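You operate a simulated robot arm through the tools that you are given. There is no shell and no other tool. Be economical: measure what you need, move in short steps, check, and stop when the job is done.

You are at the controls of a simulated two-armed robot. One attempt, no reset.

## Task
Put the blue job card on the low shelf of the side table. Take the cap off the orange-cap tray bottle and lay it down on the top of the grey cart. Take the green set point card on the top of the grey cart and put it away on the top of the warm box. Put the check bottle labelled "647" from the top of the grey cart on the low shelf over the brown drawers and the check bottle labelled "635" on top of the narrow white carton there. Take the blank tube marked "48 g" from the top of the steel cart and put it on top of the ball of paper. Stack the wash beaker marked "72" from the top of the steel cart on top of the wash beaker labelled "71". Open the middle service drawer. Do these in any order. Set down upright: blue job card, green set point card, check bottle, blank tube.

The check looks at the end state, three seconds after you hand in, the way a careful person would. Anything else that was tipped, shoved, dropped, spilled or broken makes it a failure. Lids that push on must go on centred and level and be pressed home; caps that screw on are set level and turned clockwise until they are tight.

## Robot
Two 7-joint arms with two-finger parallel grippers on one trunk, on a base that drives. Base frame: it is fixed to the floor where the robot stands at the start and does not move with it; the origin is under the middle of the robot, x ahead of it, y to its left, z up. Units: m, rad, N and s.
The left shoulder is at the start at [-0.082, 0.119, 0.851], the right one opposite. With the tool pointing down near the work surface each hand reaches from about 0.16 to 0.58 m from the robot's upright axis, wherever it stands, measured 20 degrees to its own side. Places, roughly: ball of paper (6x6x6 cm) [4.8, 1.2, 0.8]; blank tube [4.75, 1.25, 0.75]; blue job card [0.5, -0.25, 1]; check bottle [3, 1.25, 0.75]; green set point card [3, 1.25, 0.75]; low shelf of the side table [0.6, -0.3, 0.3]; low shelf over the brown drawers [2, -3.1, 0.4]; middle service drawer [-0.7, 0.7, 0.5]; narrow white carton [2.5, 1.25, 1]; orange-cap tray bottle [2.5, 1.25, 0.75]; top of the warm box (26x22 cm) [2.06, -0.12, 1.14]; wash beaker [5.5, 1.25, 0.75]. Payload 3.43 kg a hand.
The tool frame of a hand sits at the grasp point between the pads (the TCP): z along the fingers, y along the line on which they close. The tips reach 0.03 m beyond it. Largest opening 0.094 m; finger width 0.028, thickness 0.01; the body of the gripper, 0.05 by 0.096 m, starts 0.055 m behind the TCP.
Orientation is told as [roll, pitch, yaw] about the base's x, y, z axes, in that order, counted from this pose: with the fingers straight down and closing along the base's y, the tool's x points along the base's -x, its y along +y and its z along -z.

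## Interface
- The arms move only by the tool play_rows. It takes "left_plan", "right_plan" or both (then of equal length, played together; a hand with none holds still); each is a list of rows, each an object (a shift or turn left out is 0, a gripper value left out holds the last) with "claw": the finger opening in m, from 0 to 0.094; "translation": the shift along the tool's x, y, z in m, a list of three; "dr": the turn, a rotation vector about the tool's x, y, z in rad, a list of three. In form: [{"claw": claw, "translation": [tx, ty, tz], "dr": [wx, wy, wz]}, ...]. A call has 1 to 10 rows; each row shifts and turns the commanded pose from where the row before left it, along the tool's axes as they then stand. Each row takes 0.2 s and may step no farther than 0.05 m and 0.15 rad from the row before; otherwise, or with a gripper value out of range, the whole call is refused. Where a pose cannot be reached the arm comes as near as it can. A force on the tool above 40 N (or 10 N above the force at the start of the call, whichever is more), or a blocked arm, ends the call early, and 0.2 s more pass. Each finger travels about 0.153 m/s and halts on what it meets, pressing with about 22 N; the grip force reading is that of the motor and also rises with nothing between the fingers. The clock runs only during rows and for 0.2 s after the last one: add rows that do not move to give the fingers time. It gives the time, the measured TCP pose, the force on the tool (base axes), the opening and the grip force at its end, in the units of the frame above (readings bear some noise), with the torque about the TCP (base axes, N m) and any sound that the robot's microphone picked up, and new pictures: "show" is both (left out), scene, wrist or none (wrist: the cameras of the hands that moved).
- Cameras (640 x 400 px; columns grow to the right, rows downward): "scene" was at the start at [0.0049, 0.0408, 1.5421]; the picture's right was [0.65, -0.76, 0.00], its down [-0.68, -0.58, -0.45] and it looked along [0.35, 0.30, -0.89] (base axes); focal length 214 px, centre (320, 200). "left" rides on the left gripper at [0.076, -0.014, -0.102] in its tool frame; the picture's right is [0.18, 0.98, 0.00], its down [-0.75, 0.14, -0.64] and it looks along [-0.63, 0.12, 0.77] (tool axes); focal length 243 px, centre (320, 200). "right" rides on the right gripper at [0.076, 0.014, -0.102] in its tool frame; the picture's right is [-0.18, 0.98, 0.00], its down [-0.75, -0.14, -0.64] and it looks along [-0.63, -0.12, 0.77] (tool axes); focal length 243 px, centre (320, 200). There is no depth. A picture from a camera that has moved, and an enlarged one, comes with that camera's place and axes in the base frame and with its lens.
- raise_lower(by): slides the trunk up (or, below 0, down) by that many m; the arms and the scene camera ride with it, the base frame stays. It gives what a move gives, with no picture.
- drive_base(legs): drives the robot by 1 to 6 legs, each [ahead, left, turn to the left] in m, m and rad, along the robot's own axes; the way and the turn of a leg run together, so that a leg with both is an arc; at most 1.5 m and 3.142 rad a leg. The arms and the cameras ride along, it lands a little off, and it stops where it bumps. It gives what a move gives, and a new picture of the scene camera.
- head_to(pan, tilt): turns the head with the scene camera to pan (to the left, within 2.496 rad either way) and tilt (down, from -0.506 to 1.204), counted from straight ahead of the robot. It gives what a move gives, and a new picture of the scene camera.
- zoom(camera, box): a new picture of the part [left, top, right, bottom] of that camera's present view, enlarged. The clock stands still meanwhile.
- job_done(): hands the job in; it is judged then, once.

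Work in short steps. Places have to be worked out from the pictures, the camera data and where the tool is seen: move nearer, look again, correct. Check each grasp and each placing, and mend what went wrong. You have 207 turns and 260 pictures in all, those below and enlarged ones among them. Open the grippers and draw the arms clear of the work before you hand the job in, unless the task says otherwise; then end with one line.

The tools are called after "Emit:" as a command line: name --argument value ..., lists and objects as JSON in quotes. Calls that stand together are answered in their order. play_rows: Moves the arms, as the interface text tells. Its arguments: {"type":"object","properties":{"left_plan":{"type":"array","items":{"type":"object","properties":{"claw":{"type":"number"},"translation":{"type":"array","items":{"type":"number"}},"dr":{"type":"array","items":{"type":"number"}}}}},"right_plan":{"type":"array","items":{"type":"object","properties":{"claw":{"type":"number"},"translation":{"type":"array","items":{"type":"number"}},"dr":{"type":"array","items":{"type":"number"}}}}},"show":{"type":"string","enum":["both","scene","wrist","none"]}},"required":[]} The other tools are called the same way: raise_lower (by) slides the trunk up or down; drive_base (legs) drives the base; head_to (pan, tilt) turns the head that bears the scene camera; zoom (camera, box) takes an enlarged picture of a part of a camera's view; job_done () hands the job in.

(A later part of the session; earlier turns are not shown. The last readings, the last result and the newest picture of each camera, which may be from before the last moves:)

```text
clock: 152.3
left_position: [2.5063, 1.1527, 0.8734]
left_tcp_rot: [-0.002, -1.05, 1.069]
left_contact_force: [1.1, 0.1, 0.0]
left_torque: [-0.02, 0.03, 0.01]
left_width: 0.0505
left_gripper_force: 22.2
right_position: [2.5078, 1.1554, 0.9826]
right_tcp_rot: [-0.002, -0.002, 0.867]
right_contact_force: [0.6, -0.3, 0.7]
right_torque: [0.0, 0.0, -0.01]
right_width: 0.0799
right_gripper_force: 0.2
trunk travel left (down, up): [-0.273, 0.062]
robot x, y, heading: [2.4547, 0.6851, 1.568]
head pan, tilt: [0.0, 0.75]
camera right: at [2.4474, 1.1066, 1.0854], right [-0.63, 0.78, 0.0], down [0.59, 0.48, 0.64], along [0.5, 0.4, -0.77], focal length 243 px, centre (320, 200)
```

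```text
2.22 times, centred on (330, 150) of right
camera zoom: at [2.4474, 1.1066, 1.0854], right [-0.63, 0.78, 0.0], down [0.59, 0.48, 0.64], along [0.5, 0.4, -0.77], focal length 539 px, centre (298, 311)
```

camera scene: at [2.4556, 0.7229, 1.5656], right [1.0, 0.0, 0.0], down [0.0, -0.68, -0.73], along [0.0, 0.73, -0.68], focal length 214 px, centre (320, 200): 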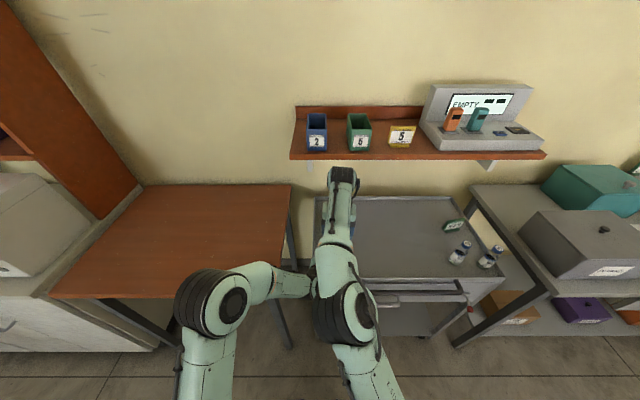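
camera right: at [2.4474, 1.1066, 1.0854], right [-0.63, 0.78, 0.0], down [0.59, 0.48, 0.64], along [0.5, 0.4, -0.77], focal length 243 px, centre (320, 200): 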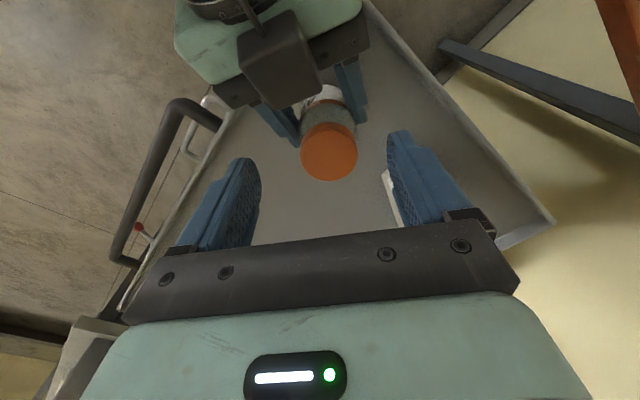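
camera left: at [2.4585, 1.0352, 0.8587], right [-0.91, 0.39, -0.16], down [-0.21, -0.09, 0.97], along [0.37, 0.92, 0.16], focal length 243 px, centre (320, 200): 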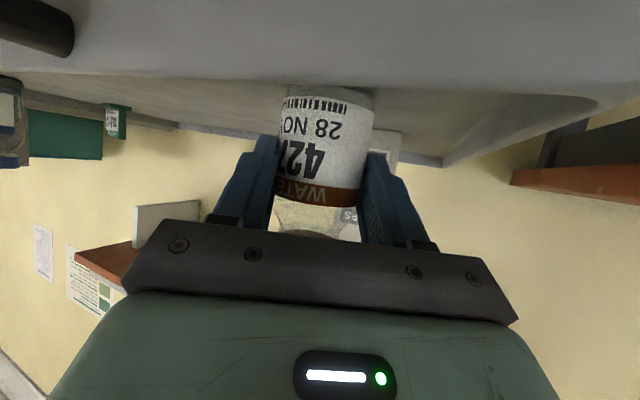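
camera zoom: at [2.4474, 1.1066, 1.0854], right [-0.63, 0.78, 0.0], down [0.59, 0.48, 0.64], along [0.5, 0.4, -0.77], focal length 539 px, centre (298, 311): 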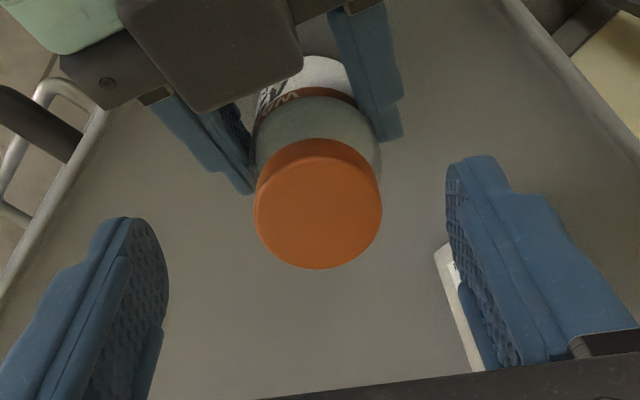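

The cap is at (2.510, 1.165) with its top at z about 0.932. I trim the position, lower to z 0.935 and close.

Emit:
play_rows --right_plan '[{"translation": [-0.0086, 0.0047, 0.0]}, {"translation": [0, 0, 0.024]}, {"translation": [0, 0, 0.0235]}, {"claw": 0.025}, {}, {}]' --show "wrist"

```text
clock: 153.7
left_position: [2.5069, 1.1512, 0.8742]
left_tcp_rot: [-0.003, -1.047, 1.069]
left_contact_force: [6.7, -7.9, 1.3]
left_torque: [0.24, 0.22, -0.12]
left_width: 0.0506
left_gripper_force: 22.3
right_position: [2.5072, 1.155, 0.9359]
right_tcp_rot: [-0.001, -0.001, 0.871]
right_contact_force: [-7.1, 7.2, 0.0]
right_torque: [0.26, 0.18, 0.08]
right_width: 0.0392
right_gripper_force: 22.0
right hand out of reach, approached as far as the arm can: row 1
trunk travel left (down, up): [-0.273, 0.062]
robot x, y, heading: [2.4561, 0.6842, 1.566]
head pan, tilt: [0.0, 0.75]
heard: snap
camera right: at [2.4462, 1.1067, 1.0383], right [-0.63, 0.77, 0.0], down [0.59, 0.48, 0.64], along [0.5, 0.41, -0.77], focal length 243 px, centre (320, 200)
```

right: 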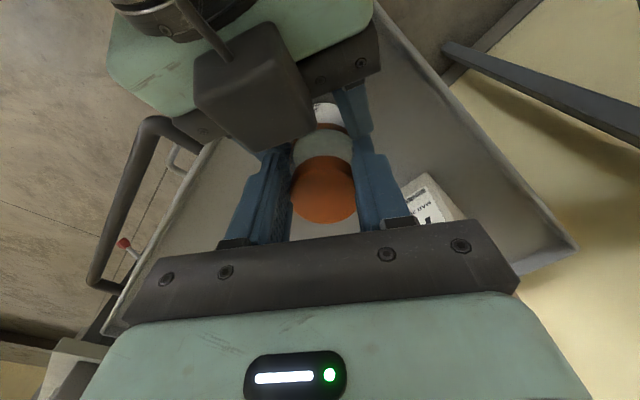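

I heard a snap, and the cap is gripped at 0.039. It seems to be a push-on cap, so I pull straight up.

Emit:
play_rows --right_plan '[{"translation": [0, 0, -0.01]}, {"translation": [0, 0, -0.01]}, {"translation": [0, 0, -0.015]}, {}]' --show "wrist"

```text
clock: 154.7
left_position: [2.5055, 1.153, 0.873]
left_tcp_rot: [-0.003, -1.05, 1.071]
left_contact_force: [-0.8, 0.3, -0.2]
left_torque: [0.02, -0.02, 0.0]
left_width: 0.0505
left_gripper_force: 22.1
right_position: [2.5076, 1.1555, 0.9695]
right_tcp_rot: [-0.005, -0.002, 0.869]
right_contact_force: [-0.6, -0.7, -0.1]
right_torque: [0.01, 0.01, 0.0]
right_width: 0.0385
right_gripper_force: 22.2
trunk travel left (down, up): [-0.273, 0.062]
robot x, y, heading: [2.4511, 0.6843, 1.57]
head pan, tilt: [0.0, 0.75]
camera right: at [2.4474, 1.107, 1.0725], right [-0.63, 0.78, 0.0], down [0.59, 0.48, 0.64], along [0.5, 0.4, -0.77], focal length 243 px, centre (320, 200)
```

right: 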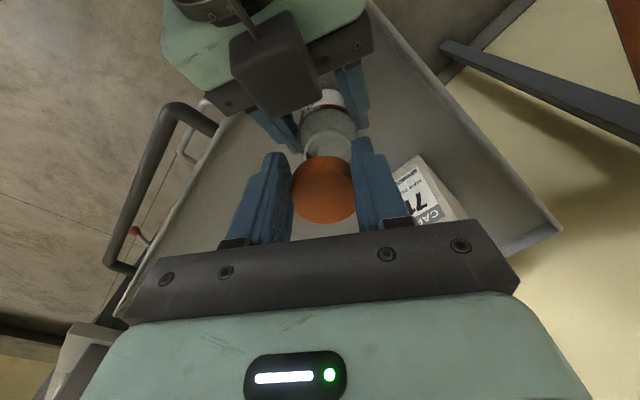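

The cap is off. I lift it, carry it to the free middle of the cart top at (2.68, 1.20), and start down.

Emit:
play_rows --right_plan '[{"translation": [0, 0, -0.03]}, {"translation": [0, 0, -0.03]}, {"translation": [-0.035, -0.026, 0]}, {"translation": [-0.035, -0.026, 0]}, {"translation": [-0.035, -0.026, 0]}, {"translation": [-0.035, -0.026, 0]}, {"translation": [0, 0, 0.04]}, {"translation": [0, 0, 0.04]}, {"translation": [0, 0, 0.04]}]'

```text
clock: 156.7
left_position: [2.5069, 1.1531, 0.8735]
left_tcp_rot: [-0.002, -1.047, 1.07]
left_contact_force: [0.6, 1.0, -1.1]
left_torque: [0.03, 0.0, -0.03]
left_width: 0.0505
left_gripper_force: 21.5
right_position: [2.583, 1.1355, 0.9066]
right_tcp_rot: [-0.004, -0.002, 0.869]
right_contact_force: [0.4, 0.4, 0.0]
right_torque: [0.01, 0.03, -0.02]
right_width: 0.0378
right_gripper_force: 21.7
right hand out of reach, approached as far as the arm can: row 2, 3, 4, 5
trunk travel left (down, up): [-0.273, 0.062]
robot x, y, heading: [2.4544, 0.6855, 1.57]
head pan, tilt: [0.0, 0.75]
camera scene: at [2.4553, 0.7232, 1.5656], right [1.0, 0.0, 0.0], down [0.0, -0.68, -0.73], along [0.0, 0.73, -0.68], focal length 214 px, centre (320, 200)
camera right: at [2.5226, 1.0876, 1.0099], right [-0.63, 0.78, 0.0], down [0.59, 0.48, 0.64], along [0.5, 0.41, -0.76], focal length 243 px, centre (320, 200)
```

scene: 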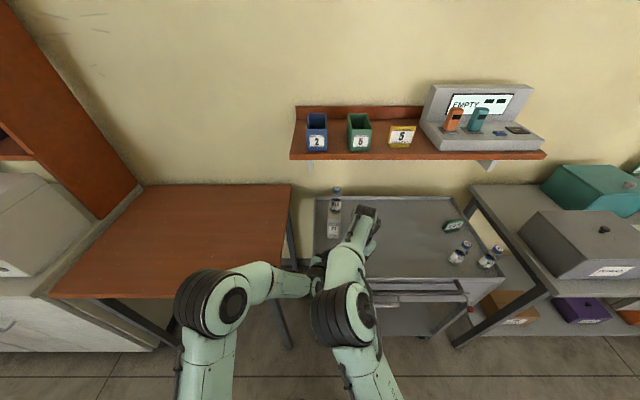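
right: 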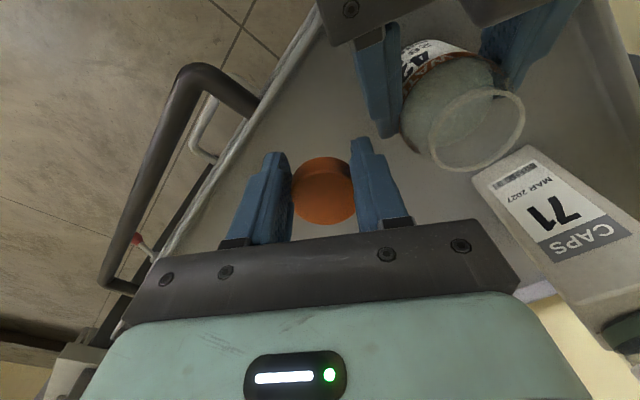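

The hand stopped short at (2.583, 1.136). I shift further right, away from the bottle, then lower.

Emit:
play_rows --right_plan '[{"translation": [-0.0343, -0.0147, 0]}, {"translation": [-0.0343, -0.0147, 0]}, {"translation": [-0.0343, -0.0147, 0]}, {"translation": [0, 0, 0.025]}, {"translation": [0, 0, 0.015]}, {"translation": [0, 0, 0.01]}, {}]' --show "wrist"

```text
clock: 158.3
left_position: [2.5062, 1.1518, 0.8738]
left_tcp_rot: [-0.001, -1.05, 1.07]
left_contact_force: [-0.9, -1.0, -0.3]
left_torque: [-0.04, 0.05, 0.02]
left_width: 0.0506
left_gripper_force: 21.9
right_position: [2.5839, 1.1417, 0.892]
right_tcp_rot: [0.002, -0.007, 0.871]
right_contact_force: [0.1, 0.5, -0.3]
right_torque: [0.0, -0.01, -0.01]
right_width: 0.0377
right_gripper_force: 22.1
right hand out of reach, approached as far as the arm can: row 1, 2, 3, 4, 5, 6
trunk travel left (down, up): [-0.273, 0.062]
robot x, y, heading: [2.4561, 0.6846, 1.567]
head pan, tilt: [0.0, 0.75]
camera right: at [2.5232, 1.0929, 0.995], right [-0.63, 0.77, 0.0], down [0.59, 0.48, 0.65], along [0.5, 0.41, -0.76], focal length 243 px, centre (320, 200)
```

right: 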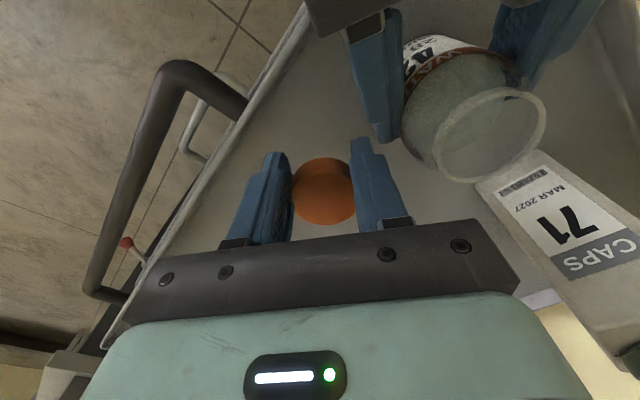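

The wrist yaw is limiting. I lift clear, rotate back to straight, and move right again.

Emit:
play_rows --right_plan '[{"translation": [0, 0, -0.04]}, {"translation": [0, 0, -0.03]}, {"dr": [0, 0, -0.13]}, {"dr": [0, 0, -0.13]}, {"dr": [0, 0, -0.13]}, {"dr": [0, 0, -0.13]}, {"dr": [0, 0, -0.13]}, {"translation": [-0.01, -0.035, 0]}, {"translation": [-0.01, -0.035, 0]}, {"translation": [-0.01, -0.035, 0]}]' --show "wrist"

```text
clock: 160.5
left_position: [2.5075, 1.1527, 0.8733]
left_tcp_rot: [0.001, -1.05, 1.07]
left_contact_force: [-0.2, -0.2, 0.9]
left_torque: [-0.01, 0.01, 0.0]
left_width: 0.0503
left_gripper_force: 22.5
right_position: [2.5937, 1.1445, 0.9623]
right_tcp_rot: [-0.003, -0.002, 1.522]
right_contact_force: [0.0, 0.8, 1.0]
right_torque: [-0.01, -0.01, -0.02]
right_width: 0.0375
right_gripper_force: 21.9
right hand out of reach, approached as far as the arm can: row 8, 9, 10
trunk travel left (down, up): [-0.273, 0.062]
robot x, y, heading: [2.4552, 0.684, 1.57]
head pan, tilt: [0.0, 0.75]
camera right: at [2.5762, 1.0689, 1.0651], right [-0.97, 0.23, 0.0], down [0.18, 0.74, 0.64], along [0.15, 0.62, -0.77], focal length 243 px, centre (320, 200)
```

right: 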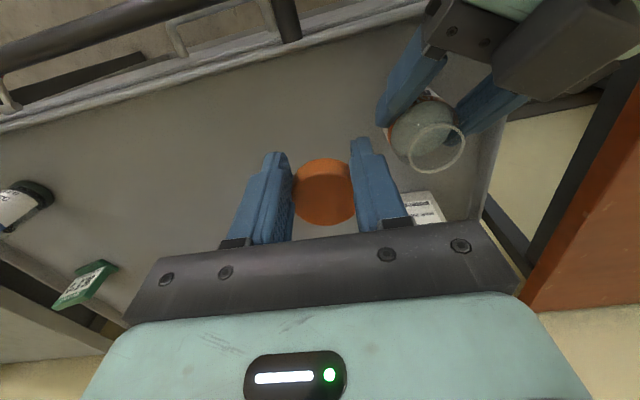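

Reach still limits. I release the bottle with the left hand and withdraw it, so the base is free to move.

Emit:
play_rows --left_plan '[{"claw": 0.085}, {}, {"translation": [0, 0, -0.02]}, {"translation": [0, 0, -0.04]}, {"translation": [0, 0, -0.04]}, {"translation": [0, 0, -0.04]}, {"translation": [0, 0.02, -0.04]}, {"translation": [-0.02, 0.02, -0.03]}, {"translation": [-0.02, 0.02, -0.03]}]'

```text
clock: 162.5
left_position: [2.3618, 1.0154, 1.0281]
left_tcp_rot: [-0.002, -1.046, 1.07]
left_contact_force: [-0.1, 0.9, 1.0]
left_torque: [-0.02, -0.01, 0.0]
left_width: 0.085
left_gripper_force: 0.0
right_position: [2.5937, 1.1427, 0.9624]
right_tcp_rot: [-0.004, 0.0, 1.521]
right_contact_force: [-0.4, -0.5, -0.3]
right_torque: [0.0, 0.01, -0.03]
right_width: 0.0375
right_gripper_force: 21.5
trunk travel left (down, up): [-0.273, 0.062]
robot x, y, heading: [2.4527, 0.6829, 1.57]
head pan, tilt: [0.0, 0.75]
camera scene: at [2.4547, 0.722, 1.5656], right [1.0, 0.0, 0.0], down [0.0, -0.68, -0.73], along [0.0, 0.73, -0.68], focal length 214 px, centre (320, 200)
camera left: at [2.3145, 0.8989, 1.0127], right [-0.91, 0.39, -0.16], down [-0.21, -0.09, 0.97], along [0.37, 0.92, 0.16], focal length 243 px, centre (320, 200)
```

scene: 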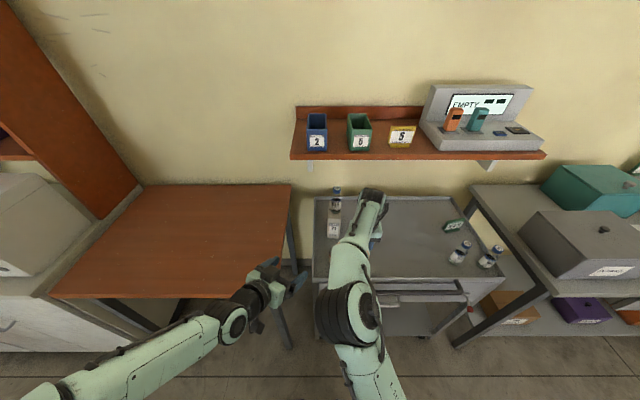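
left: 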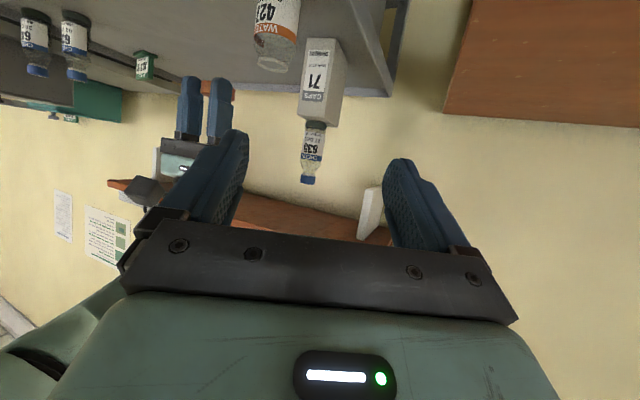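

427 stands uncapped. I drive right 0.12 and lower the cap onto the free tray area.

Emit:
drive_base --legs '[[0, -0.12, 0]]'

Emit:
play_rows --right_plan '[{"translation": [0, 0, 0.03]}, {"translation": [0, 0, 0.03]}, {"translation": [0, 0, 0.02]}, {"translation": [0, 0, 0.01]}, {"translation": [0, 0, 0.01]}, {"translation": [0, 0, 0.01]}]' --show "wrist"

```text
clock: 164.2
left_position: [2.4827, 1.0175, 1.0275]
left_tcp_rot: [0.0, -1.048, 1.07]
left_contact_force: [0.4, 0.0, 0.4]
left_torque: [0.03, -0.01, 0.02]
left_width: 0.0853
left_gripper_force: 0.1
right_position: [2.7149, 1.1441, 0.9631]
right_tcp_rot: [-0.004, -0.003, 1.52]
right_contact_force: [0.3, -0.6, -0.4]
right_torque: [0.03, 0.05, 0.03]
right_width: 0.0372
right_gripper_force: 22.3
trunk travel left (down, up): [-0.273, 0.062]
robot x, y, heading: [2.5756, 0.6847, 1.572]
head pan, tilt: [0.0, 0.75]
camera scene: at [2.5746, 0.7227, 1.5656], right [1.0, 0.0, 0.0], down [0.0, -0.68, -0.73], along [0.0, 0.73, -0.68], focal length 214 px, centre (320, 200)
```

scene: 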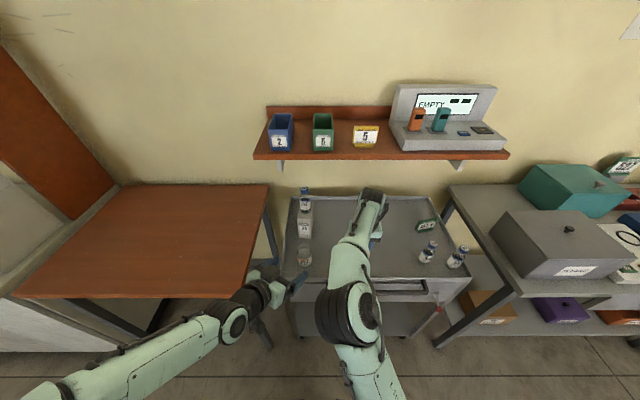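

```text
clock: 165.6
left_position: [2.4807, 1.0169, 1.0268]
left_tcp_rot: [-0.002, -1.048, 1.07]
left_contact_force: [-0.3, 0.8, -0.4]
left_torque: [-0.02, 0.03, -0.02]
left_width: 0.0852
left_gripper_force: 0.0
right_position: [2.6779, 1.152, 0.8975]
right_tcp_rot: [-0.003, -0.002, 1.52]
right_contact_force: [-0.2, 0.1, 0.0]
right_torque: [0.03, 0.03, -0.01]
right_width: 0.0367
right_gripper_force: 22.2
right hand out of reach, approached as far as the arm can: row 1, 2, 3, 4, 5, 6
trunk travel left (down, up): [-0.273, 0.062]
robot x, y, heading: [2.5719, 0.6871, 1.566]
head pan, tilt: [0.0, 0.75]
camera right: at [2.6594, 1.0763, 0.9998], right [-0.97, 0.23, 0.0], down [0.18, 0.74, 0.65], along [0.15, 0.63, -0.76], focal length 243 px, centre (320, 200)
```

right: 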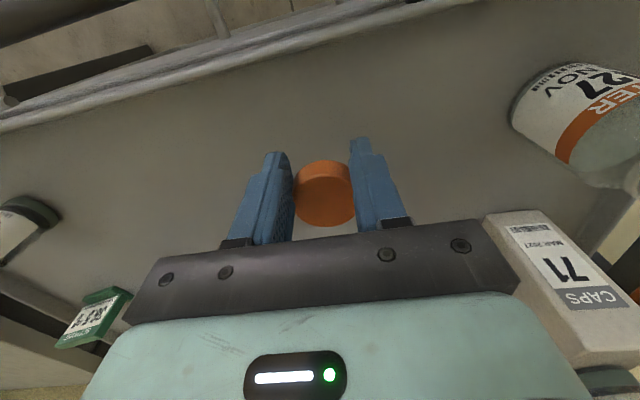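

The arm's configuration limits the descent, so I lower the trunk instead, carefully.

Emit:
raise_lower --by -0.035

Emit:
raise_lower --by -0.012

Emit:
zoom --camera "right" --box '[220, 60, 440, 240]'

```text
clock: 166.3
left_position: [2.4819, 1.0184, 0.9921]
left_tcp_rot: [-0.001, -1.046, 1.072]
left_contact_force: [-0.6, 0.9, -0.2]
left_torque: [-0.01, -0.04, -0.03]
left_width: 0.0849
left_gripper_force: 0.0
right_position: [2.6763, 1.1406, 0.8516]
right_tcp_rot: [-0.002, 0.015, 1.522]
right_contact_force: [0.0, 0.1, -0.1]
right_torque: [0.02, 0.01, -0.06]
right_width: 0.0368
right_gripper_force: 22.2
trunk travel left (down, up): [-0.238, 0.097]
robot x, y, heading: [2.5761, 0.6849, 1.566]
head pan, tilt: [0.0, 0.75]
```

```text
clock: 166.8
left_position: [2.4827, 1.0162, 0.9824]
left_tcp_rot: [-0.001, -1.046, 1.068]
left_contact_force: [0.3, 0.1, -0.4]
left_torque: [-0.01, 0.01, 0.01]
left_width: 0.0849
left_gripper_force: 0.0
right_position: [2.6766, 1.1407, 0.8493]
right_tcp_rot: [-0.002, -0.001, 1.525]
right_contact_force: [-0.3, -11.9, 17.9]
right_torque: [-0.14, 0.42, 0.25]
right_width: 0.037
right_gripper_force: 22.1
trunk travel left (down, up): [-0.228, 0.107]
robot x, y, heading: [2.5717, 0.6833, 1.571]
head pan, tilt: [0.0, 0.75]
stopped: the force on the tool passed its limit at 47 N (the readings are from after the stop); the commanded pose is now the measured one
```

```text
2.22 times, centred on (330, 150) of right
camera zoom: at [2.659, 1.0658, 0.953], right [-0.97, 0.23, 0.0], down [0.17, 0.75, 0.64], along [0.15, 0.62, -0.77], focal length 539 px, centre (298, 311)
```

zoom: 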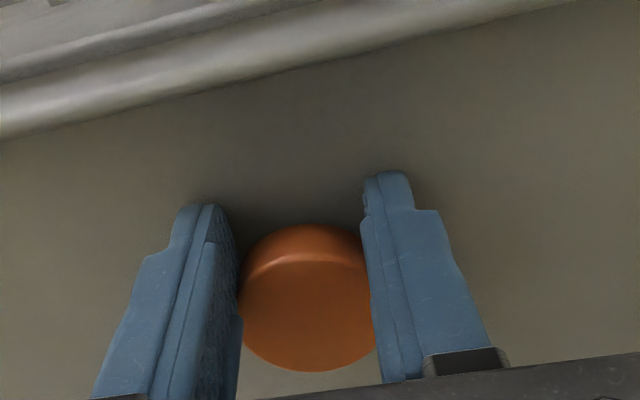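

The cap touched the tray. I open and raise the hand by the trunk.

Emit:
play_rows --right_plan '[{"claw": 0.07}, {}, {}]' --show "none"

Emit:
raise_lower --by 0.107

Emit:
play_rows --right_plan '[{}]' --show "wrist"

```text
clock: 167.6
left_position: [2.4832, 1.0156, 0.9835]
left_tcp_rot: [0.002, -1.046, 1.066]
left_contact_force: [-0.3, -0.2, 0.0]
left_torque: [0.0, 0.03, -0.02]
left_width: 0.0847
left_gripper_force: 0.1
right_position: [2.6797, 1.1423, 0.8499]
right_tcp_rot: [-0.005, -0.008, 1.522]
right_contact_force: [16.2, 1.0, 16.6]
right_torque: [-0.13, 0.18, 0.13]
right_width: 0.0611
right_gripper_force: 0.1
trunk travel left (down, up): [-0.228, 0.107]
robot x, y, heading: [2.5756, 0.6881, 1.567]
head pan, tilt: [0.0, 0.75]
```

```text
clock: 169.0
left_position: [2.4822, 1.0297, 1.0981]
left_tcp_rot: [0.028, -1.07, 1.045]
left_contact_force: [0.4, -0.8, -0.4]
left_torque: [0.01, 0.0, 0.0]
left_width: 0.085
left_gripper_force: 0.0
right_position: [2.6771, 1.1419, 0.9568]
right_tcp_rot: [-0.005, -0.003, 1.523]
right_contact_force: [-0.6, -0.5, 0.1]
right_torque: [-0.01, 0.01, -0.05]
right_width: 0.0699
right_gripper_force: 0.1
trunk travel left (down, up): [-0.335, 0.0]
robot x, y, heading: [2.5708, 0.6849, 1.567]
head pan, tilt: [0.0, 0.75]
```

```text
clock: 169.4
left_position: [2.4817, 1.0311, 1.0987]
left_tcp_rot: [0.028, -1.072, 1.045]
left_contact_force: [0.5, -0.5, -0.5]
left_torque: [-0.01, 0.0, -0.01]
left_width: 0.0851
left_gripper_force: 0.1
right_position: [2.6773, 1.1433, 0.9552]
right_tcp_rot: [-0.003, -0.002, 1.524]
right_contact_force: [-0.5, 0.8, -0.3]
right_torque: [-0.02, 0.0, -0.01]
right_width: 0.0699
right_gripper_force: 0.0
trunk travel left (down, up): [-0.335, 0.0]
robot x, y, heading: [2.5733, 0.6827, 1.572]
head pan, tilt: [0.0, 0.75]
camera right: at [2.659, 1.0681, 1.0584], right [-0.97, 0.23, 0.0], down [0.17, 0.74, 0.64], along [0.15, 0.63, -0.77], focal length 243 px, centre (320, 200)
```

right: 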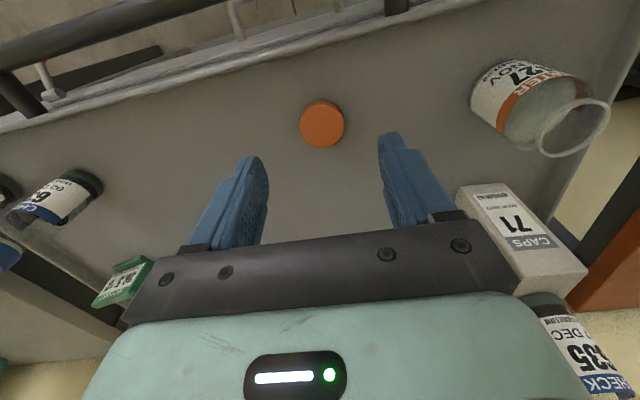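

The cap lies on the cart top. Next I get bottle 647 (left hand) and the green card (right hand). I first pull the right hand back, up and outward.

Emit:
play_rows --right_plan '[{"translation": [0.02, 0, -0.04]}, {"translation": [0.035, -0.0, -0.03]}, {"translation": [0.035, -0.03, 0]}, {"translation": [0.03, -0.035, 0]}, {"translation": [0.02, -0.04, 0]}, {"translation": [0.0, -0.04, 0]}]' --show "none"

Emit:
drive_base --legs '[[0, -0.42, 0]]'

Emit:
zoom --camera "scene" --box '[240, 180, 440, 320]'

```text
clock: 170.8
left_position: [2.4819, 1.0307, 1.0988]
left_tcp_rot: [0.03, -1.072, 1.042]
left_contact_force: [-0.1, -0.6, 0.1]
left_torque: [0.03, 0.01, 0.02]
left_width: 0.0851
left_gripper_force: 0.0
right_position: [2.8171, 0.9952, 1.0247]
right_tcp_rot: [-0.001, -0.001, 1.522]
right_contact_force: [-0.1, 0.3, -0.5]
right_torque: [0.01, 0.04, -0.02]
right_width: 0.07
right_gripper_force: 0.0
trunk travel left (down, up): [-0.335, 0.0]
robot x, y, heading: [2.5734, 0.6846, 1.57]
head pan, tilt: [0.0, 0.75]
```

```text
clock: 175.0
left_position: [2.8979, 1.0297, 1.0986]
left_tcp_rot: [0.027, -1.072, 1.048]
left_contact_force: [0.1, 1.0, -1.1]
left_torque: [-0.01, -0.03, 0.01]
left_width: 0.0848
left_gripper_force: 0.1
right_position: [3.2312, 0.9957, 1.0265]
right_tcp_rot: [-0.004, -0.002, 1.526]
right_contact_force: [0.0, 0.4, 0.1]
right_torque: [0.01, -0.01, 0.01]
right_width: 0.07
right_gripper_force: 0.1
trunk travel left (down, up): [-0.335, 0.0]
robot x, y, heading: [2.9908, 0.6852, 1.573]
head pan, tilt: [0.0, 0.75]
camera scene: at [2.991, 0.7215, 1.6311], right [1.0, 0.0, 0.0], down [0.0, -0.68, -0.73], along [0.0, 0.73, -0.68], focal length 214 px, centre (320, 200)
```

scene: 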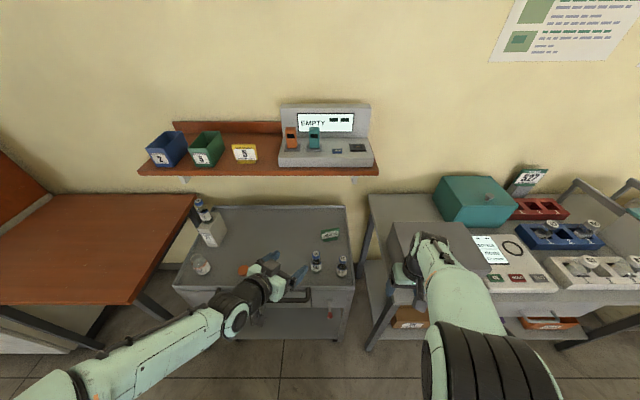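

```text
2.86 times, centred on (340, 250) of scene
camera zoom: at [2.991, 0.7215, 1.6311], right [1.0, 0.0, 0.0], down [0.0, -0.68, -0.73], along [0.0, 0.73, -0.68], focal length 613 px, centre (263, 57)
```

zoom: 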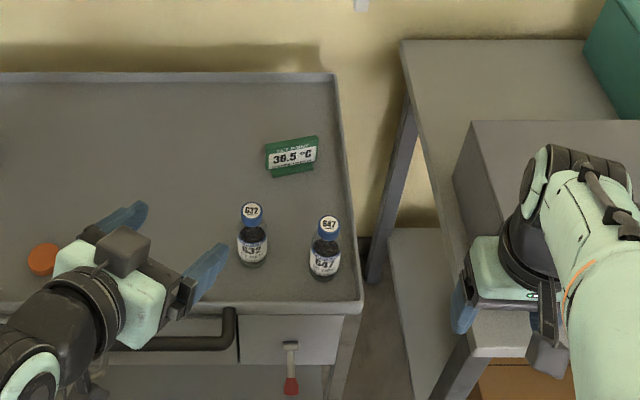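

Now 647 is at (3.079, 1.152), 632 at (2.975, 1.17), and the card at (3.038, 1.319), yawed about 14°. I take the left hand to a standoff before 647.

Emit:
play_rows --left_plan '[{"translation": [0.0226, -0.0192, 0.0314], "claw": 0.075}, {"translation": [0.0226, -0.0192, 0.0314]}, {"translation": [0.0226, -0.0192, 0.0314]}, {"translation": [0.0226, -0.0192, 0.0314]}, {"translation": [0.0226, -0.0192, 0.0314]}, {}]' --show "wrist"

```text
clock: 176.4
left_position: [3.0233, 1.0707, 0.9285]
left_tcp_rot: [0.027, -1.07, 1.048]
left_contact_force: [0.1, -0.6, -0.4]
left_torque: [0.01, -0.02, 0.04]
left_width: 0.075
left_gripper_force: 0.0
left hand out of reach, approached as far as the arm can: row 1, 2
right_position: [3.2301, 0.9953, 1.0256]
right_tcp_rot: [-0.004, -0.003, 1.528]
right_contact_force: [0.4, -0.8, -0.3]
right_torque: [0.0, -0.02, -0.02]
right_width: 0.07
right_gripper_force: 0.1
trunk travel left (down, up): [-0.335, 0.0]
robot x, y, heading: [2.9924, 0.6851, 1.568]
head pan, tilt: [0.0, 0.75]
camera left: at [2.975, 0.9541, 0.911], right [-0.91, 0.39, -0.15], down [-0.21, -0.12, 0.97], along [0.36, 0.91, 0.19], focal length 243 px, centre (320, 200)
```

left: 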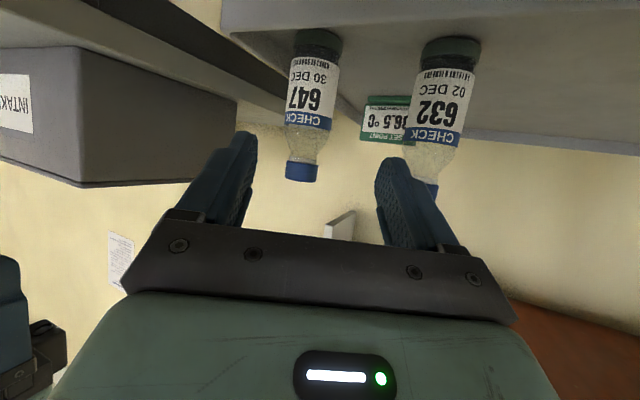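

Aligned well with 647. I slide in, close and lift.

Emit:
play_rows --left_plan '[{"translation": [0.011, -0.004, 0.01]}, {"translation": [0, 0, 0.04]}, {"translation": [0, 0, 0.04]}, {"translation": [0, 0, 0.028]}, {}, {"claw": 0.03}, {}, {}]' --show "wrist"

```text
clock: 178.2
left_position: [3.0723, 1.1567, 0.866]
left_tcp_rot: [0.03, -1.076, 1.045]
left_contact_force: [5.2, 2.7, 16.2]
left_torque: [-0.04, -0.3, 0.09]
left_width: 0.0437
left_gripper_force: 21.8
right_position: [3.2305, 0.9954, 1.0271]
right_tcp_rot: [-0.003, -0.003, 1.525]
right_contact_force: [-0.3, -0.5, 0.6]
right_torque: [0.0, 0.01, -0.02]
right_width: 0.07
right_gripper_force: 0.0
trunk travel left (down, up): [-0.335, 0.0]
robot x, y, heading: [2.9899, 0.6831, 1.569]
head pan, tilt: [0.0, 0.75]
camera left: at [3.0247, 1.0399, 0.8461], right [-0.91, 0.39, -0.15], down [-0.21, -0.12, 0.97], along [0.36, 0.91, 0.19], focal length 243 px, centre (320, 200)
```

left: 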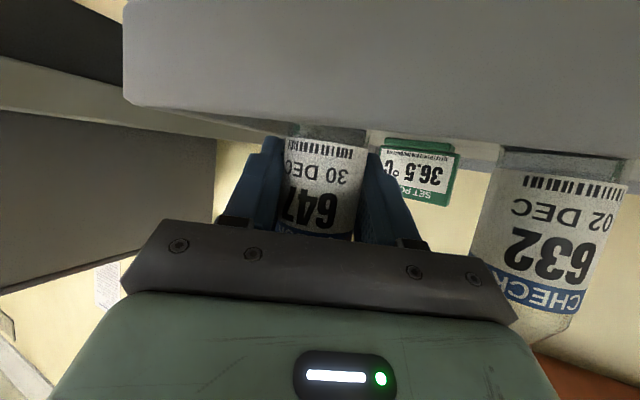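

Gripped at 0.0437, with some upward contact, probably the hand on the cart rim. I lift straight up and back.

Emit:
play_rows --left_plan '[{"translation": [-0.0263, 0, -0.0144]}, {"translation": [-0.0263, 0, -0.0144]}, {"translation": [-0.0263, 0, -0.0144]}, {"translation": [-0.0263, 0, -0.0144]}, {"translation": [-0.0263, 0, -0.0144]}, {"translation": [-0.0, 0.02, -0.04]}, {"translation": [-0.0, 0.02, -0.04]}, {"translation": [-0.0, 0.02, -0.04]}, {"translation": [-0.0, 0.02, -0.03]}]'

```text
clock: 180.2
left_position: [2.9402, 1.0765, 1.0865]
left_tcp_rot: [0.028, -1.071, 1.048]
left_contact_force: [-0.1, -0.5, -0.7]
left_torque: [0.0, -0.04, 0.0]
left_width: 0.0432
left_gripper_force: 22.1
right_position: [3.2297, 0.9943, 1.0268]
right_tcp_rot: [-0.003, -0.002, 1.527]
right_contact_force: [-0.4, -0.5, -0.4]
right_torque: [0.01, -0.01, 0.0]
right_width: 0.0701
right_gripper_force: 0.1
trunk travel left (down, up): [-0.335, 0.0]
robot x, y, heading: [2.9903, 0.6825, 1.572]
head pan, tilt: [0.0, 0.75]
camera scene: at [2.9901, 0.7207, 1.6311], right [1.0, 0.0, 0.0], down [0.0, -0.68, -0.73], along [0.0, 0.73, -0.68], focal length 214 px, centre (320, 200)
camera left: at [2.8927, 0.9591, 1.0681], right [-0.91, 0.39, -0.15], down [-0.21, -0.12, 0.97], along [0.37, 0.91, 0.19], focal length 243 px, centre (320, 200)
```

scene: 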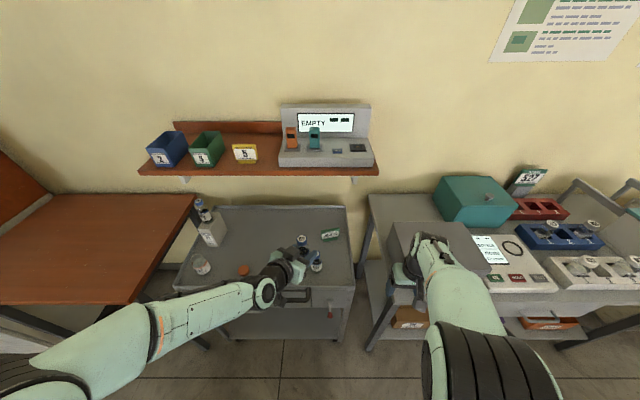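
left: 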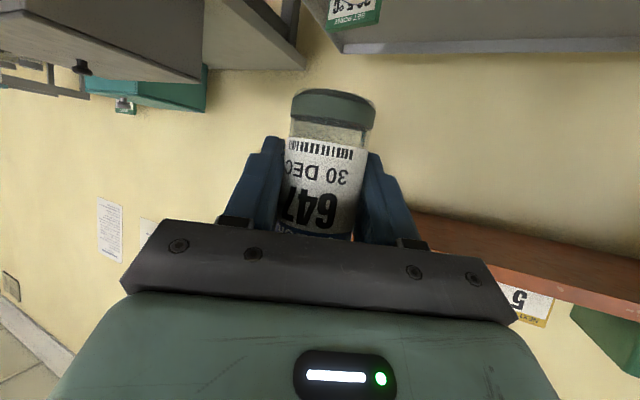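

647 is held. I draw the left hand back, and orient the right hand for the green card (yaw +0.28, tilt 30° from vertical), moving part way.

Emit:
play_rows --left_plan '[{"translation": [0.011, 0.016, -0.031]}, {"translation": [0.011, 0.016, -0.031]}, {"translation": [0.011, 0.016, -0.031]}, {"translation": [0.011, 0.016, -0.031]}, {}, {}]' --right_plan '[{"dr": [0, 0, -0.1425], "claw": 0.09}, {"dr": [0, 0, -0.1425]}, {"dr": [0, -0.13, 0]}, {"dr": [0, -0.13, 0]}, {"dr": [0, -0.13, 0]}, {"dr": [0, -0.13, 0]}]' --show "none"

Emit:
play_rows --right_plan '[{"translation": [-0.03, 0.013, 0.026]}, {"translation": [-0.03, 0.013, 0.026]}, {"translation": [-0.03, 0.013, 0.026]}, {"translation": [-0.03, 0.013, 0.026]}, {"translation": [-0.03, 0.013, 0.01]}, {}]'

```text
clock: 181.6
left_position: [2.8201, 1.0003, 1.1129]
left_tcp_rot: [0.027, -1.069, 1.049]
left_contact_force: [-0.5, 0.3, -0.4]
left_torque: [0.04, 0.0, -0.03]
left_width: 0.0438
left_gripper_force: 21.7
left hand out of reach, approached as far as the arm can: row 3, 4
right_position: [3.232, 0.9958, 1.026]
right_tcp_rot: [-0.006, -0.524, 1.813]
right_contact_force: [-0.5, 0.1, 0.2]
right_torque: [-0.02, -0.02, 0.03]
right_width: 0.0902
right_gripper_force: 0.0
trunk travel left (down, up): [-0.335, 0.0]
robot x, y, heading: [2.9893, 0.6847, 1.572]
head pan, tilt: [0.0, 0.75]
```

```text
clock: 183.0
left_position: [2.8194, 1.0004, 1.1128]
left_tcp_rot: [0.025, -1.069, 1.047]
left_contact_force: [1.1, -0.1, -0.6]
left_torque: [0.0, -0.03, -0.04]
left_width: 0.0434
left_gripper_force: 21.9
right_position: [3.1234, 1.1617, 1.0012]
right_tcp_rot: [-0.004, -0.523, 1.814]
right_contact_force: [0.4, 0.1, 0.9]
right_torque: [-0.03, 0.0, 0.0]
right_width: 0.0898
right_gripper_force: 0.1
trunk travel left (down, up): [-0.335, 0.0]
robot x, y, heading: [2.9885, 0.684, 1.573]
head pan, tilt: [0.0, 0.75]
camera scene: at [2.9912, 0.7212, 1.6311], right [1.0, 0.0, 0.0], down [0.0, -0.68, -0.73], along [0.0, 0.73, -0.68], focal length 214 px, centre (320, 200)
camera right: at [3.1369, 1.0441, 1.0524], right [-0.99, -0.08, 0.09], down [0.05, 0.36, 0.93], along [-0.1, 0.93, -0.35], focal length 243 px, centre (320, 200)
```

scene: 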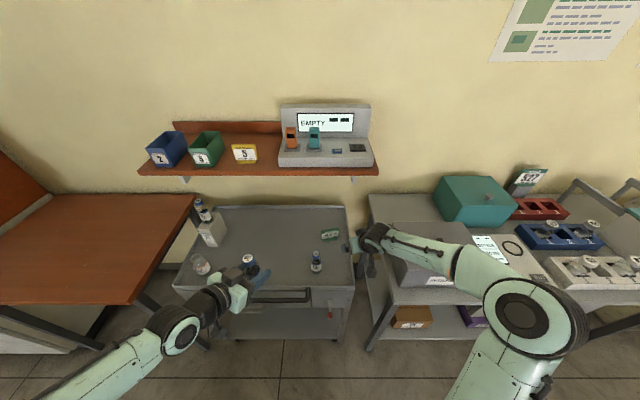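
right: 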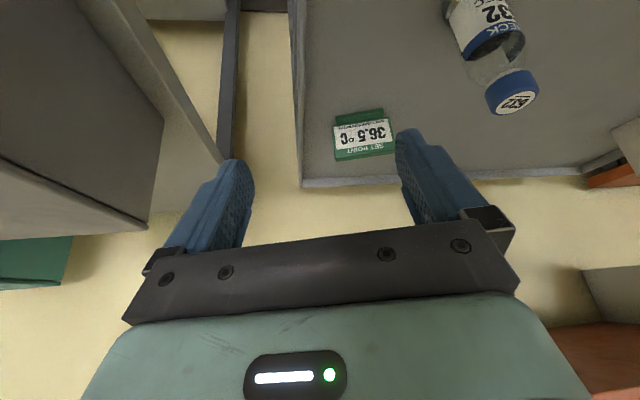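

The card is about 8.3 cm wide with its plate at (3.038, 1.333), so it only just fits. I open fully and go to a close pre-grasp to check the centring.

Emit:
play_rows --right_plan '[{"translation": [-0.0232, 0.0105, 0.0357], "claw": 0.094}, {"translation": [-0.0232, 0.0105, 0.0357]}, {"translation": [-0.0232, 0.0105, 0.0357]}, {"translation": [-0.0232, 0.0105, 0.0357]}, {}]' --show "wrist"

```text
clock: 184.2
left_position: [2.821, 1.0001, 1.1126]
left_tcp_rot: [0.026, -1.07, 1.047]
left_contact_force: [0.4, 0.3, -1.9]
left_torque: [-0.03, 0.01, 0.02]
left_width: 0.0437
left_gripper_force: 22.2
right_position: [3.0465, 1.2969, 0.9227]
right_tcp_rot: [-0.006, -0.521, 1.816]
right_contact_force: [-0.3, -0.6, 0.3]
right_torque: [-0.01, 0.01, 0.01]
right_width: 0.0939
right_gripper_force: 0.1
trunk travel left (down, up): [-0.335, 0.0]
robot x, y, heading: [2.9884, 0.6836, 1.573]
head pan, tilt: [0.0, 0.75]
camera right: at [3.0613, 1.1808, 0.9745], right [-0.99, -0.08, 0.09], down [0.05, 0.36, 0.93], along [-0.11, 0.93, -0.35], focal length 243 px, centre (320, 200)
```

right: 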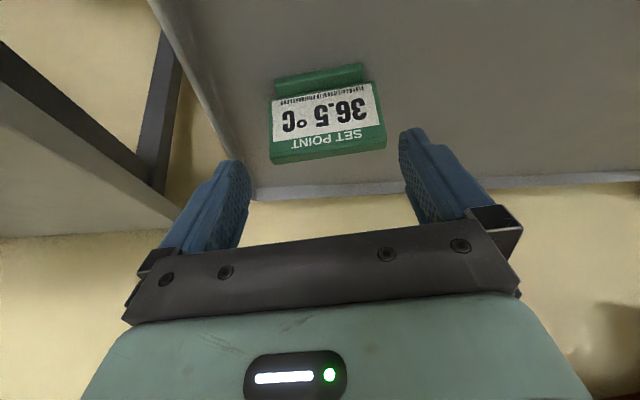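

The card is centred within 2 mm, with about 4 mm spare per side. I slide down slowly over its edges.

Emit:
play_rows --right_plan '[{"translation": [-0.0095, 0.0017, 0.02]}, {"translation": [0, 0, 0.01]}, {}]' --show "wrist"

```text
clock: 185.0
left_position: [2.8189, 1.0003, 1.1129]
left_tcp_rot: [0.027, -1.068, 1.046]
left_contact_force: [-1.0, -0.3, -0.7]
left_torque: [-0.01, 0.02, 0.02]
left_width: 0.0432
left_gripper_force: 21.9
right_position: [3.0392, 1.3212, 0.9017]
right_tcp_rot: [-0.004, -0.522, 1.812]
right_contact_force: [-0.4, 0.3, -0.3]
right_torque: [-0.02, 0.01, 0.0]
right_width: 0.094
right_gripper_force: 0.1
trunk travel left (down, up): [-0.335, 0.0]
robot x, y, heading: [2.9883, 0.6867, 1.568]
head pan, tilt: [0.0, 0.75]
camera right: at [3.0529, 1.2042, 0.9535], right [-0.99, -0.08, 0.09], down [0.05, 0.36, 0.93], along [-0.11, 0.93, -0.35], focal length 243 px, centre (320, 200)
```

right: 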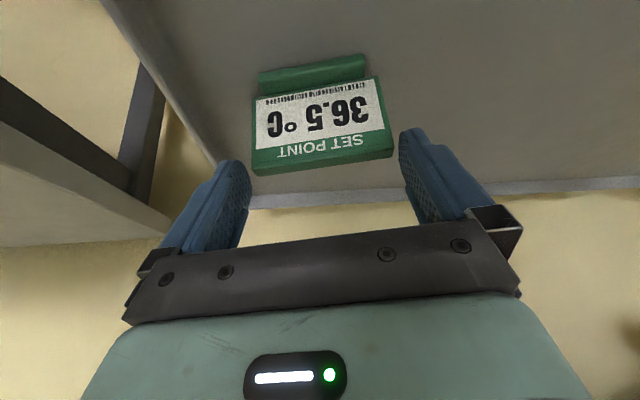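

Still centred; I trim 1.5 mm and continue down in small steps.

Emit:
play_rows --right_plan '[{"translation": [0, 0.0015, 0.012]}, {"translation": [0, 0, 0.012]}, {"translation": [0, 0, 0.012]}, {"translation": [0, 0, 0.008]}, {}]' --show "wrist"

```text
clock: 186.2
left_position: [2.8196, 1.0007, 1.1144]
left_tcp_rot: [0.028, -1.069, 1.047]
left_contact_force: [0.4, -0.5, -0.2]
left_torque: [0.01, 0.01, 0.01]
left_width: 0.0435
left_gripper_force: 22.1
right_position: [3.0331, 1.3414, 0.864]
right_tcp_rot: [-0.005, -0.521, 1.815]
right_contact_force: [0.6, 0.1, 1.1]
right_torque: [-0.01, 0.0, 0.0]
right_width: 0.0942
right_gripper_force: 0.2
trunk travel left (down, up): [-0.335, 0.0]
robot x, y, heading: [2.9884, 0.6812, 1.569]
head pan, tilt: [0.0, 0.75]
camera right: at [3.0468, 1.2251, 0.9153], right [-0.99, -0.08, 0.09], down [0.05, 0.36, 0.93], along [-0.11, 0.93, -0.35], focal length 243 px, centre (320, 200)
```

right: 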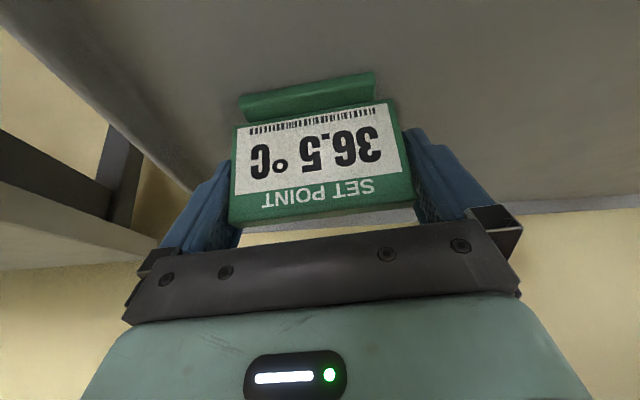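

The card is between the pads. I close, then lift and draw back.

Emit:
play_rows --right_plan '[{"claw": 0.06}, {}, {"translation": [-0.0075, 0, -0.013]}, {"translation": [-0.015, 0, -0.026]}, {"translation": [-0.015, 0, -0.026]}, {"translation": [-0.015, 0, -0.026]}, {"translation": [-0.01, 0, -0.02]}]' --show "wrist"

```text
clock: 187.8
left_position: [2.82, 0.9997, 1.1141]
left_tcp_rot: [0.027, -1.071, 1.048]
left_contact_force: [0.3, 0.3, -0.6]
left_torque: [-0.01, -0.02, -0.01]
left_width: 0.0435
left_gripper_force: 22.5
right_position: [3.0322, 1.3408, 0.9928]
right_tcp_rot: [-0.004, -0.521, 1.814]
right_contact_force: [-0.4, -0.6, -0.4]
right_torque: [0.01, 0.04, 0.02]
right_width: 0.0884
right_gripper_force: 22.2
trunk travel left (down, up): [-0.335, 0.0]
robot x, y, heading: [2.9927, 0.6848, 1.566]
head pan, tilt: [0.0, 0.75]
camera right: at [3.0466, 1.224, 1.0439], right [-0.99, -0.08, 0.09], down [0.05, 0.36, 0.93], along [-0.11, 0.93, -0.35], focal length 243 px, centre (320, 200)
```

right: 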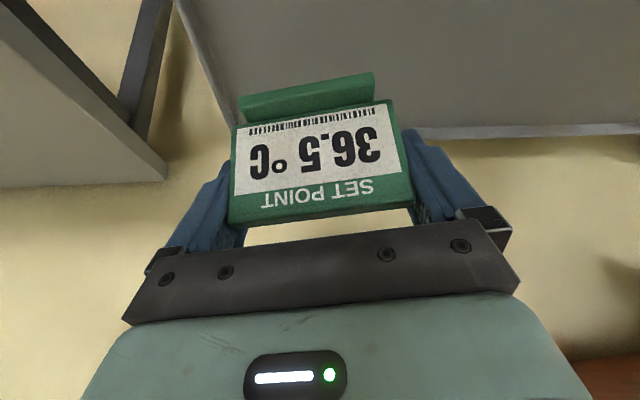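

The card is gripped. I pull the right hand back toward the robot and up to a safe carrying height.

Emit:
play_rows --right_plan '[{"translation": [0.0405, 0, -0.0233]}, {"translation": [0.0405, 0, -0.0233]}, {"translation": [0.0405, 0, -0.0233]}, {"translation": [0.0405, 0, -0.0233]}, {"translation": [0.0405, 0, -0.0233]}, {"translation": [-0.02, 0, -0.035]}, {"translation": [-0.02, 0, -0.035]}, {"translation": [-0.02, 0, -0.035]}, {"translation": [-0.02, 0, -0.035]}]' --show "none"

Emit:
drive_base --legs '[[-0.28, 0, 0], [0, 0.8, 0], [0, 0, 1.57], [0, 0, 1.57]]'

Emit:
head_to --pan 0.0 --tilt 0.7

```text
clock: 189.8
left_position: [2.82, 1.0006, 1.1141]
left_tcp_rot: [0.026, -1.069, 1.047]
left_contact_force: [0.3, 0.1, -1.1]
left_torque: [0.05, 0.02, 0.01]
left_width: 0.0434
left_gripper_force: 21.8
right_position: [3.0885, 1.113, 1.1533]
right_tcp_rot: [-0.004, -0.523, 1.813]
right_contact_force: [-0.6, -0.1, 0.0]
right_torque: [0.04, 0.0, 0.02]
right_width: 0.0882
right_gripper_force: 22.4
trunk travel left (down, up): [-0.335, 0.0]
robot x, y, heading: [2.9903, 0.6821, 1.568]
head pan, tilt: [0.0, 0.75]
```

```text
clock: 202.6
left_position: [1.8504, 0.246, 1.1097]
left_tcp_rot: [0.015, -1.059, 2.567]
left_contact_force: [-0.2, 0.5, -0.3]
left_torque: [0.01, 0.0, 0.04]
left_width: 0.0432
left_gripper_force: 22.1
right_position: [1.7505, 0.5191, 1.151]
right_tcp_rot: [-0.004, -0.516, -2.952]
right_contact_force: [-0.4, -0.9, -0.1]
right_torque: [0.04, -0.02, 0.0]
right_width: 0.0883
right_gripper_force: 22.4
trunk travel left (down, up): [-0.335, 0.0]
robot x, y, heading: [2.1774, 0.4027, 3.09]
head pan, tilt: [0.0, 0.75]
stopped in leg 3: the robot was blocked; the commanded pose is now the measured one
camera scene: at [2.135, 0.3989, 1.6308], right [0.05, 1.0, 0.0], down [0.68, -0.03, -0.73], along [-0.73, 0.04, -0.69], focal length 214 px, centre (320, 200)
```

scene: 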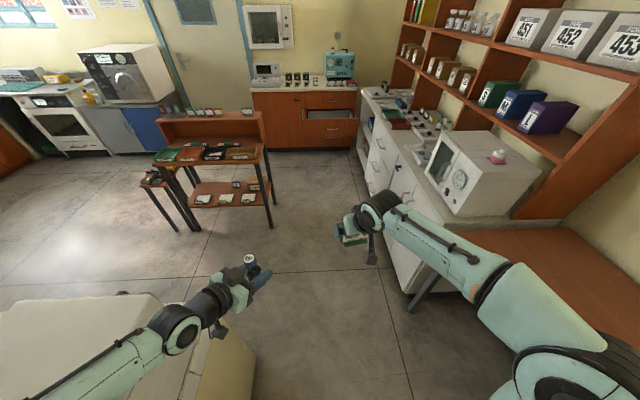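

```text
clock: 203.2
left_position: [1.8483, 0.245, 1.1092]
left_tcp_rot: [0.015, -1.061, 2.573]
left_contact_force: [0.0, 1.0, -0.7]
left_torque: [0.02, 0.0, 0.03]
left_width: 0.0435
left_gripper_force: 22.2
right_position: [1.7483, 0.5179, 1.151]
right_tcp_rot: [-0.006, -0.514, -2.949]
right_contact_force: [0.3, 0.1, 0.1]
right_torque: [-0.02, 0.0, 0.03]
right_width: 0.0883
right_gripper_force: 21.7
trunk travel left (down, up): [-0.335, 0.0]
robot x, y, heading: [2.1802, 0.3987, 3.088]
head pan, tilt: [0.0, 0.7]
camera scene: at [2.1317, 0.3989, 1.6351], right [0.05, 1.0, 0.0], down [0.65, -0.03, -0.76], along [-0.76, 0.04, -0.65], focal length 214 px, centre (320, 200)
```

scene: 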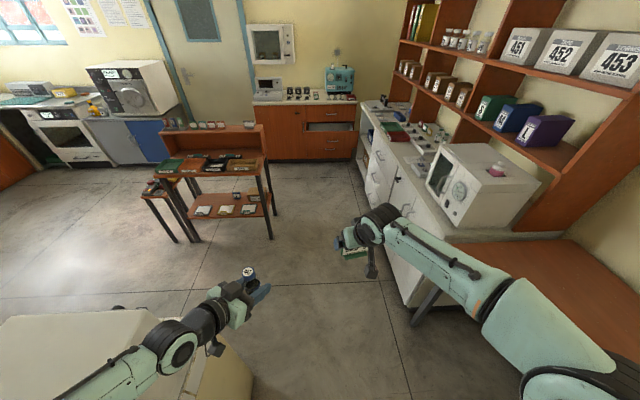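

The turn was blocked; the left arm is close to the white warm box. I turn back a bit, move away to +y, and inspect.

Emit:
drive_base --legs '[[0, 0, -0.35], [-0.08, -0.12, 0]]'

Emit:
head_to --pan 1.6 --tilt 0.8

```text
clock: 206.0
left_position: [1.9425, 0.4473, 1.1126]
left_tcp_rot: [0.026, -1.066, 2.213]
left_contact_force: [0.4, 0.8, -0.2]
left_torque: [0.0, -0.02, 0.01]
left_width: 0.0433
left_gripper_force: 22.0
right_position: [1.9419, 0.7369, 1.1536]
right_tcp_rot: [-0.004, -0.521, 2.983]
right_contact_force: [0.6, 0.9, 0.0]
right_torque: [0.03, -0.01, 0.0]
right_width: 0.0882
right_gripper_force: 22.2
trunk travel left (down, up): [-0.335, 0.0]
robot x, y, heading: [2.2998, 0.4802, 2.741]
head pan, tilt: [0.0, 0.7]
camera scene: at [2.2637, 0.4948, 1.6354], right [0.39, 0.92, 0.0], down [0.59, -0.25, -0.76], along [-0.7, 0.3, -0.64], focal length 214 px, centre (320, 200)
```

scene: 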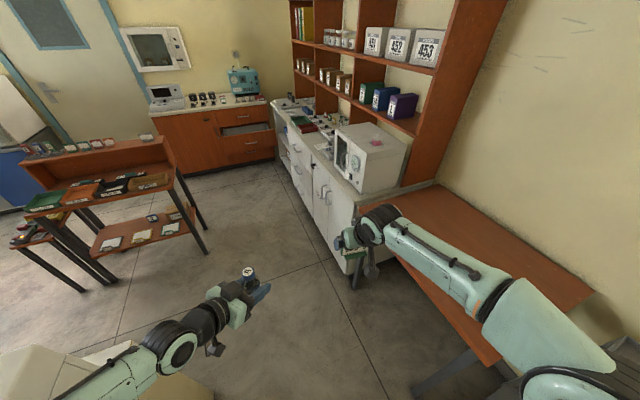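

```text
clock: 207.7
left_position: [1.9431, 0.4478, 1.1117]
left_tcp_rot: [0.026, -1.067, 2.215]
left_contact_force: [0.4, -0.3, -0.3]
left_torque: [-0.02, 0.02, 0.02]
left_width: 0.0436
left_gripper_force: 22.0
right_position: [1.9421, 0.7372, 1.1529]
right_tcp_rot: [-0.003, -0.522, 2.982]
right_contact_force: [-0.3, 0.5, -0.2]
right_torque: [-0.01, 0.03, 0.02]
right_width: 0.0887
right_gripper_force: 22.1
trunk travel left (down, up): [-0.335, 0.0]
robot x, y, heading: [2.297, 0.4803, 2.739]
head pan, tilt: [1.6, 0.799]
camera scene: at [2.3126, 0.3864, 1.6271], right [-0.93, 0.36, 0.0], down [0.26, 0.67, -0.7], along [-0.25, -0.65, -0.72], focal length 214 px, centre (320, 200)
```

scene: 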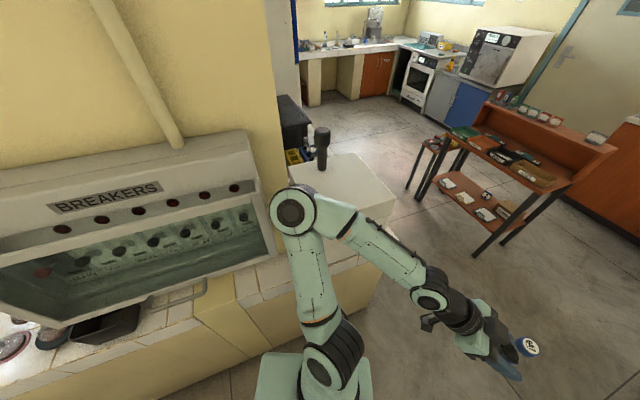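

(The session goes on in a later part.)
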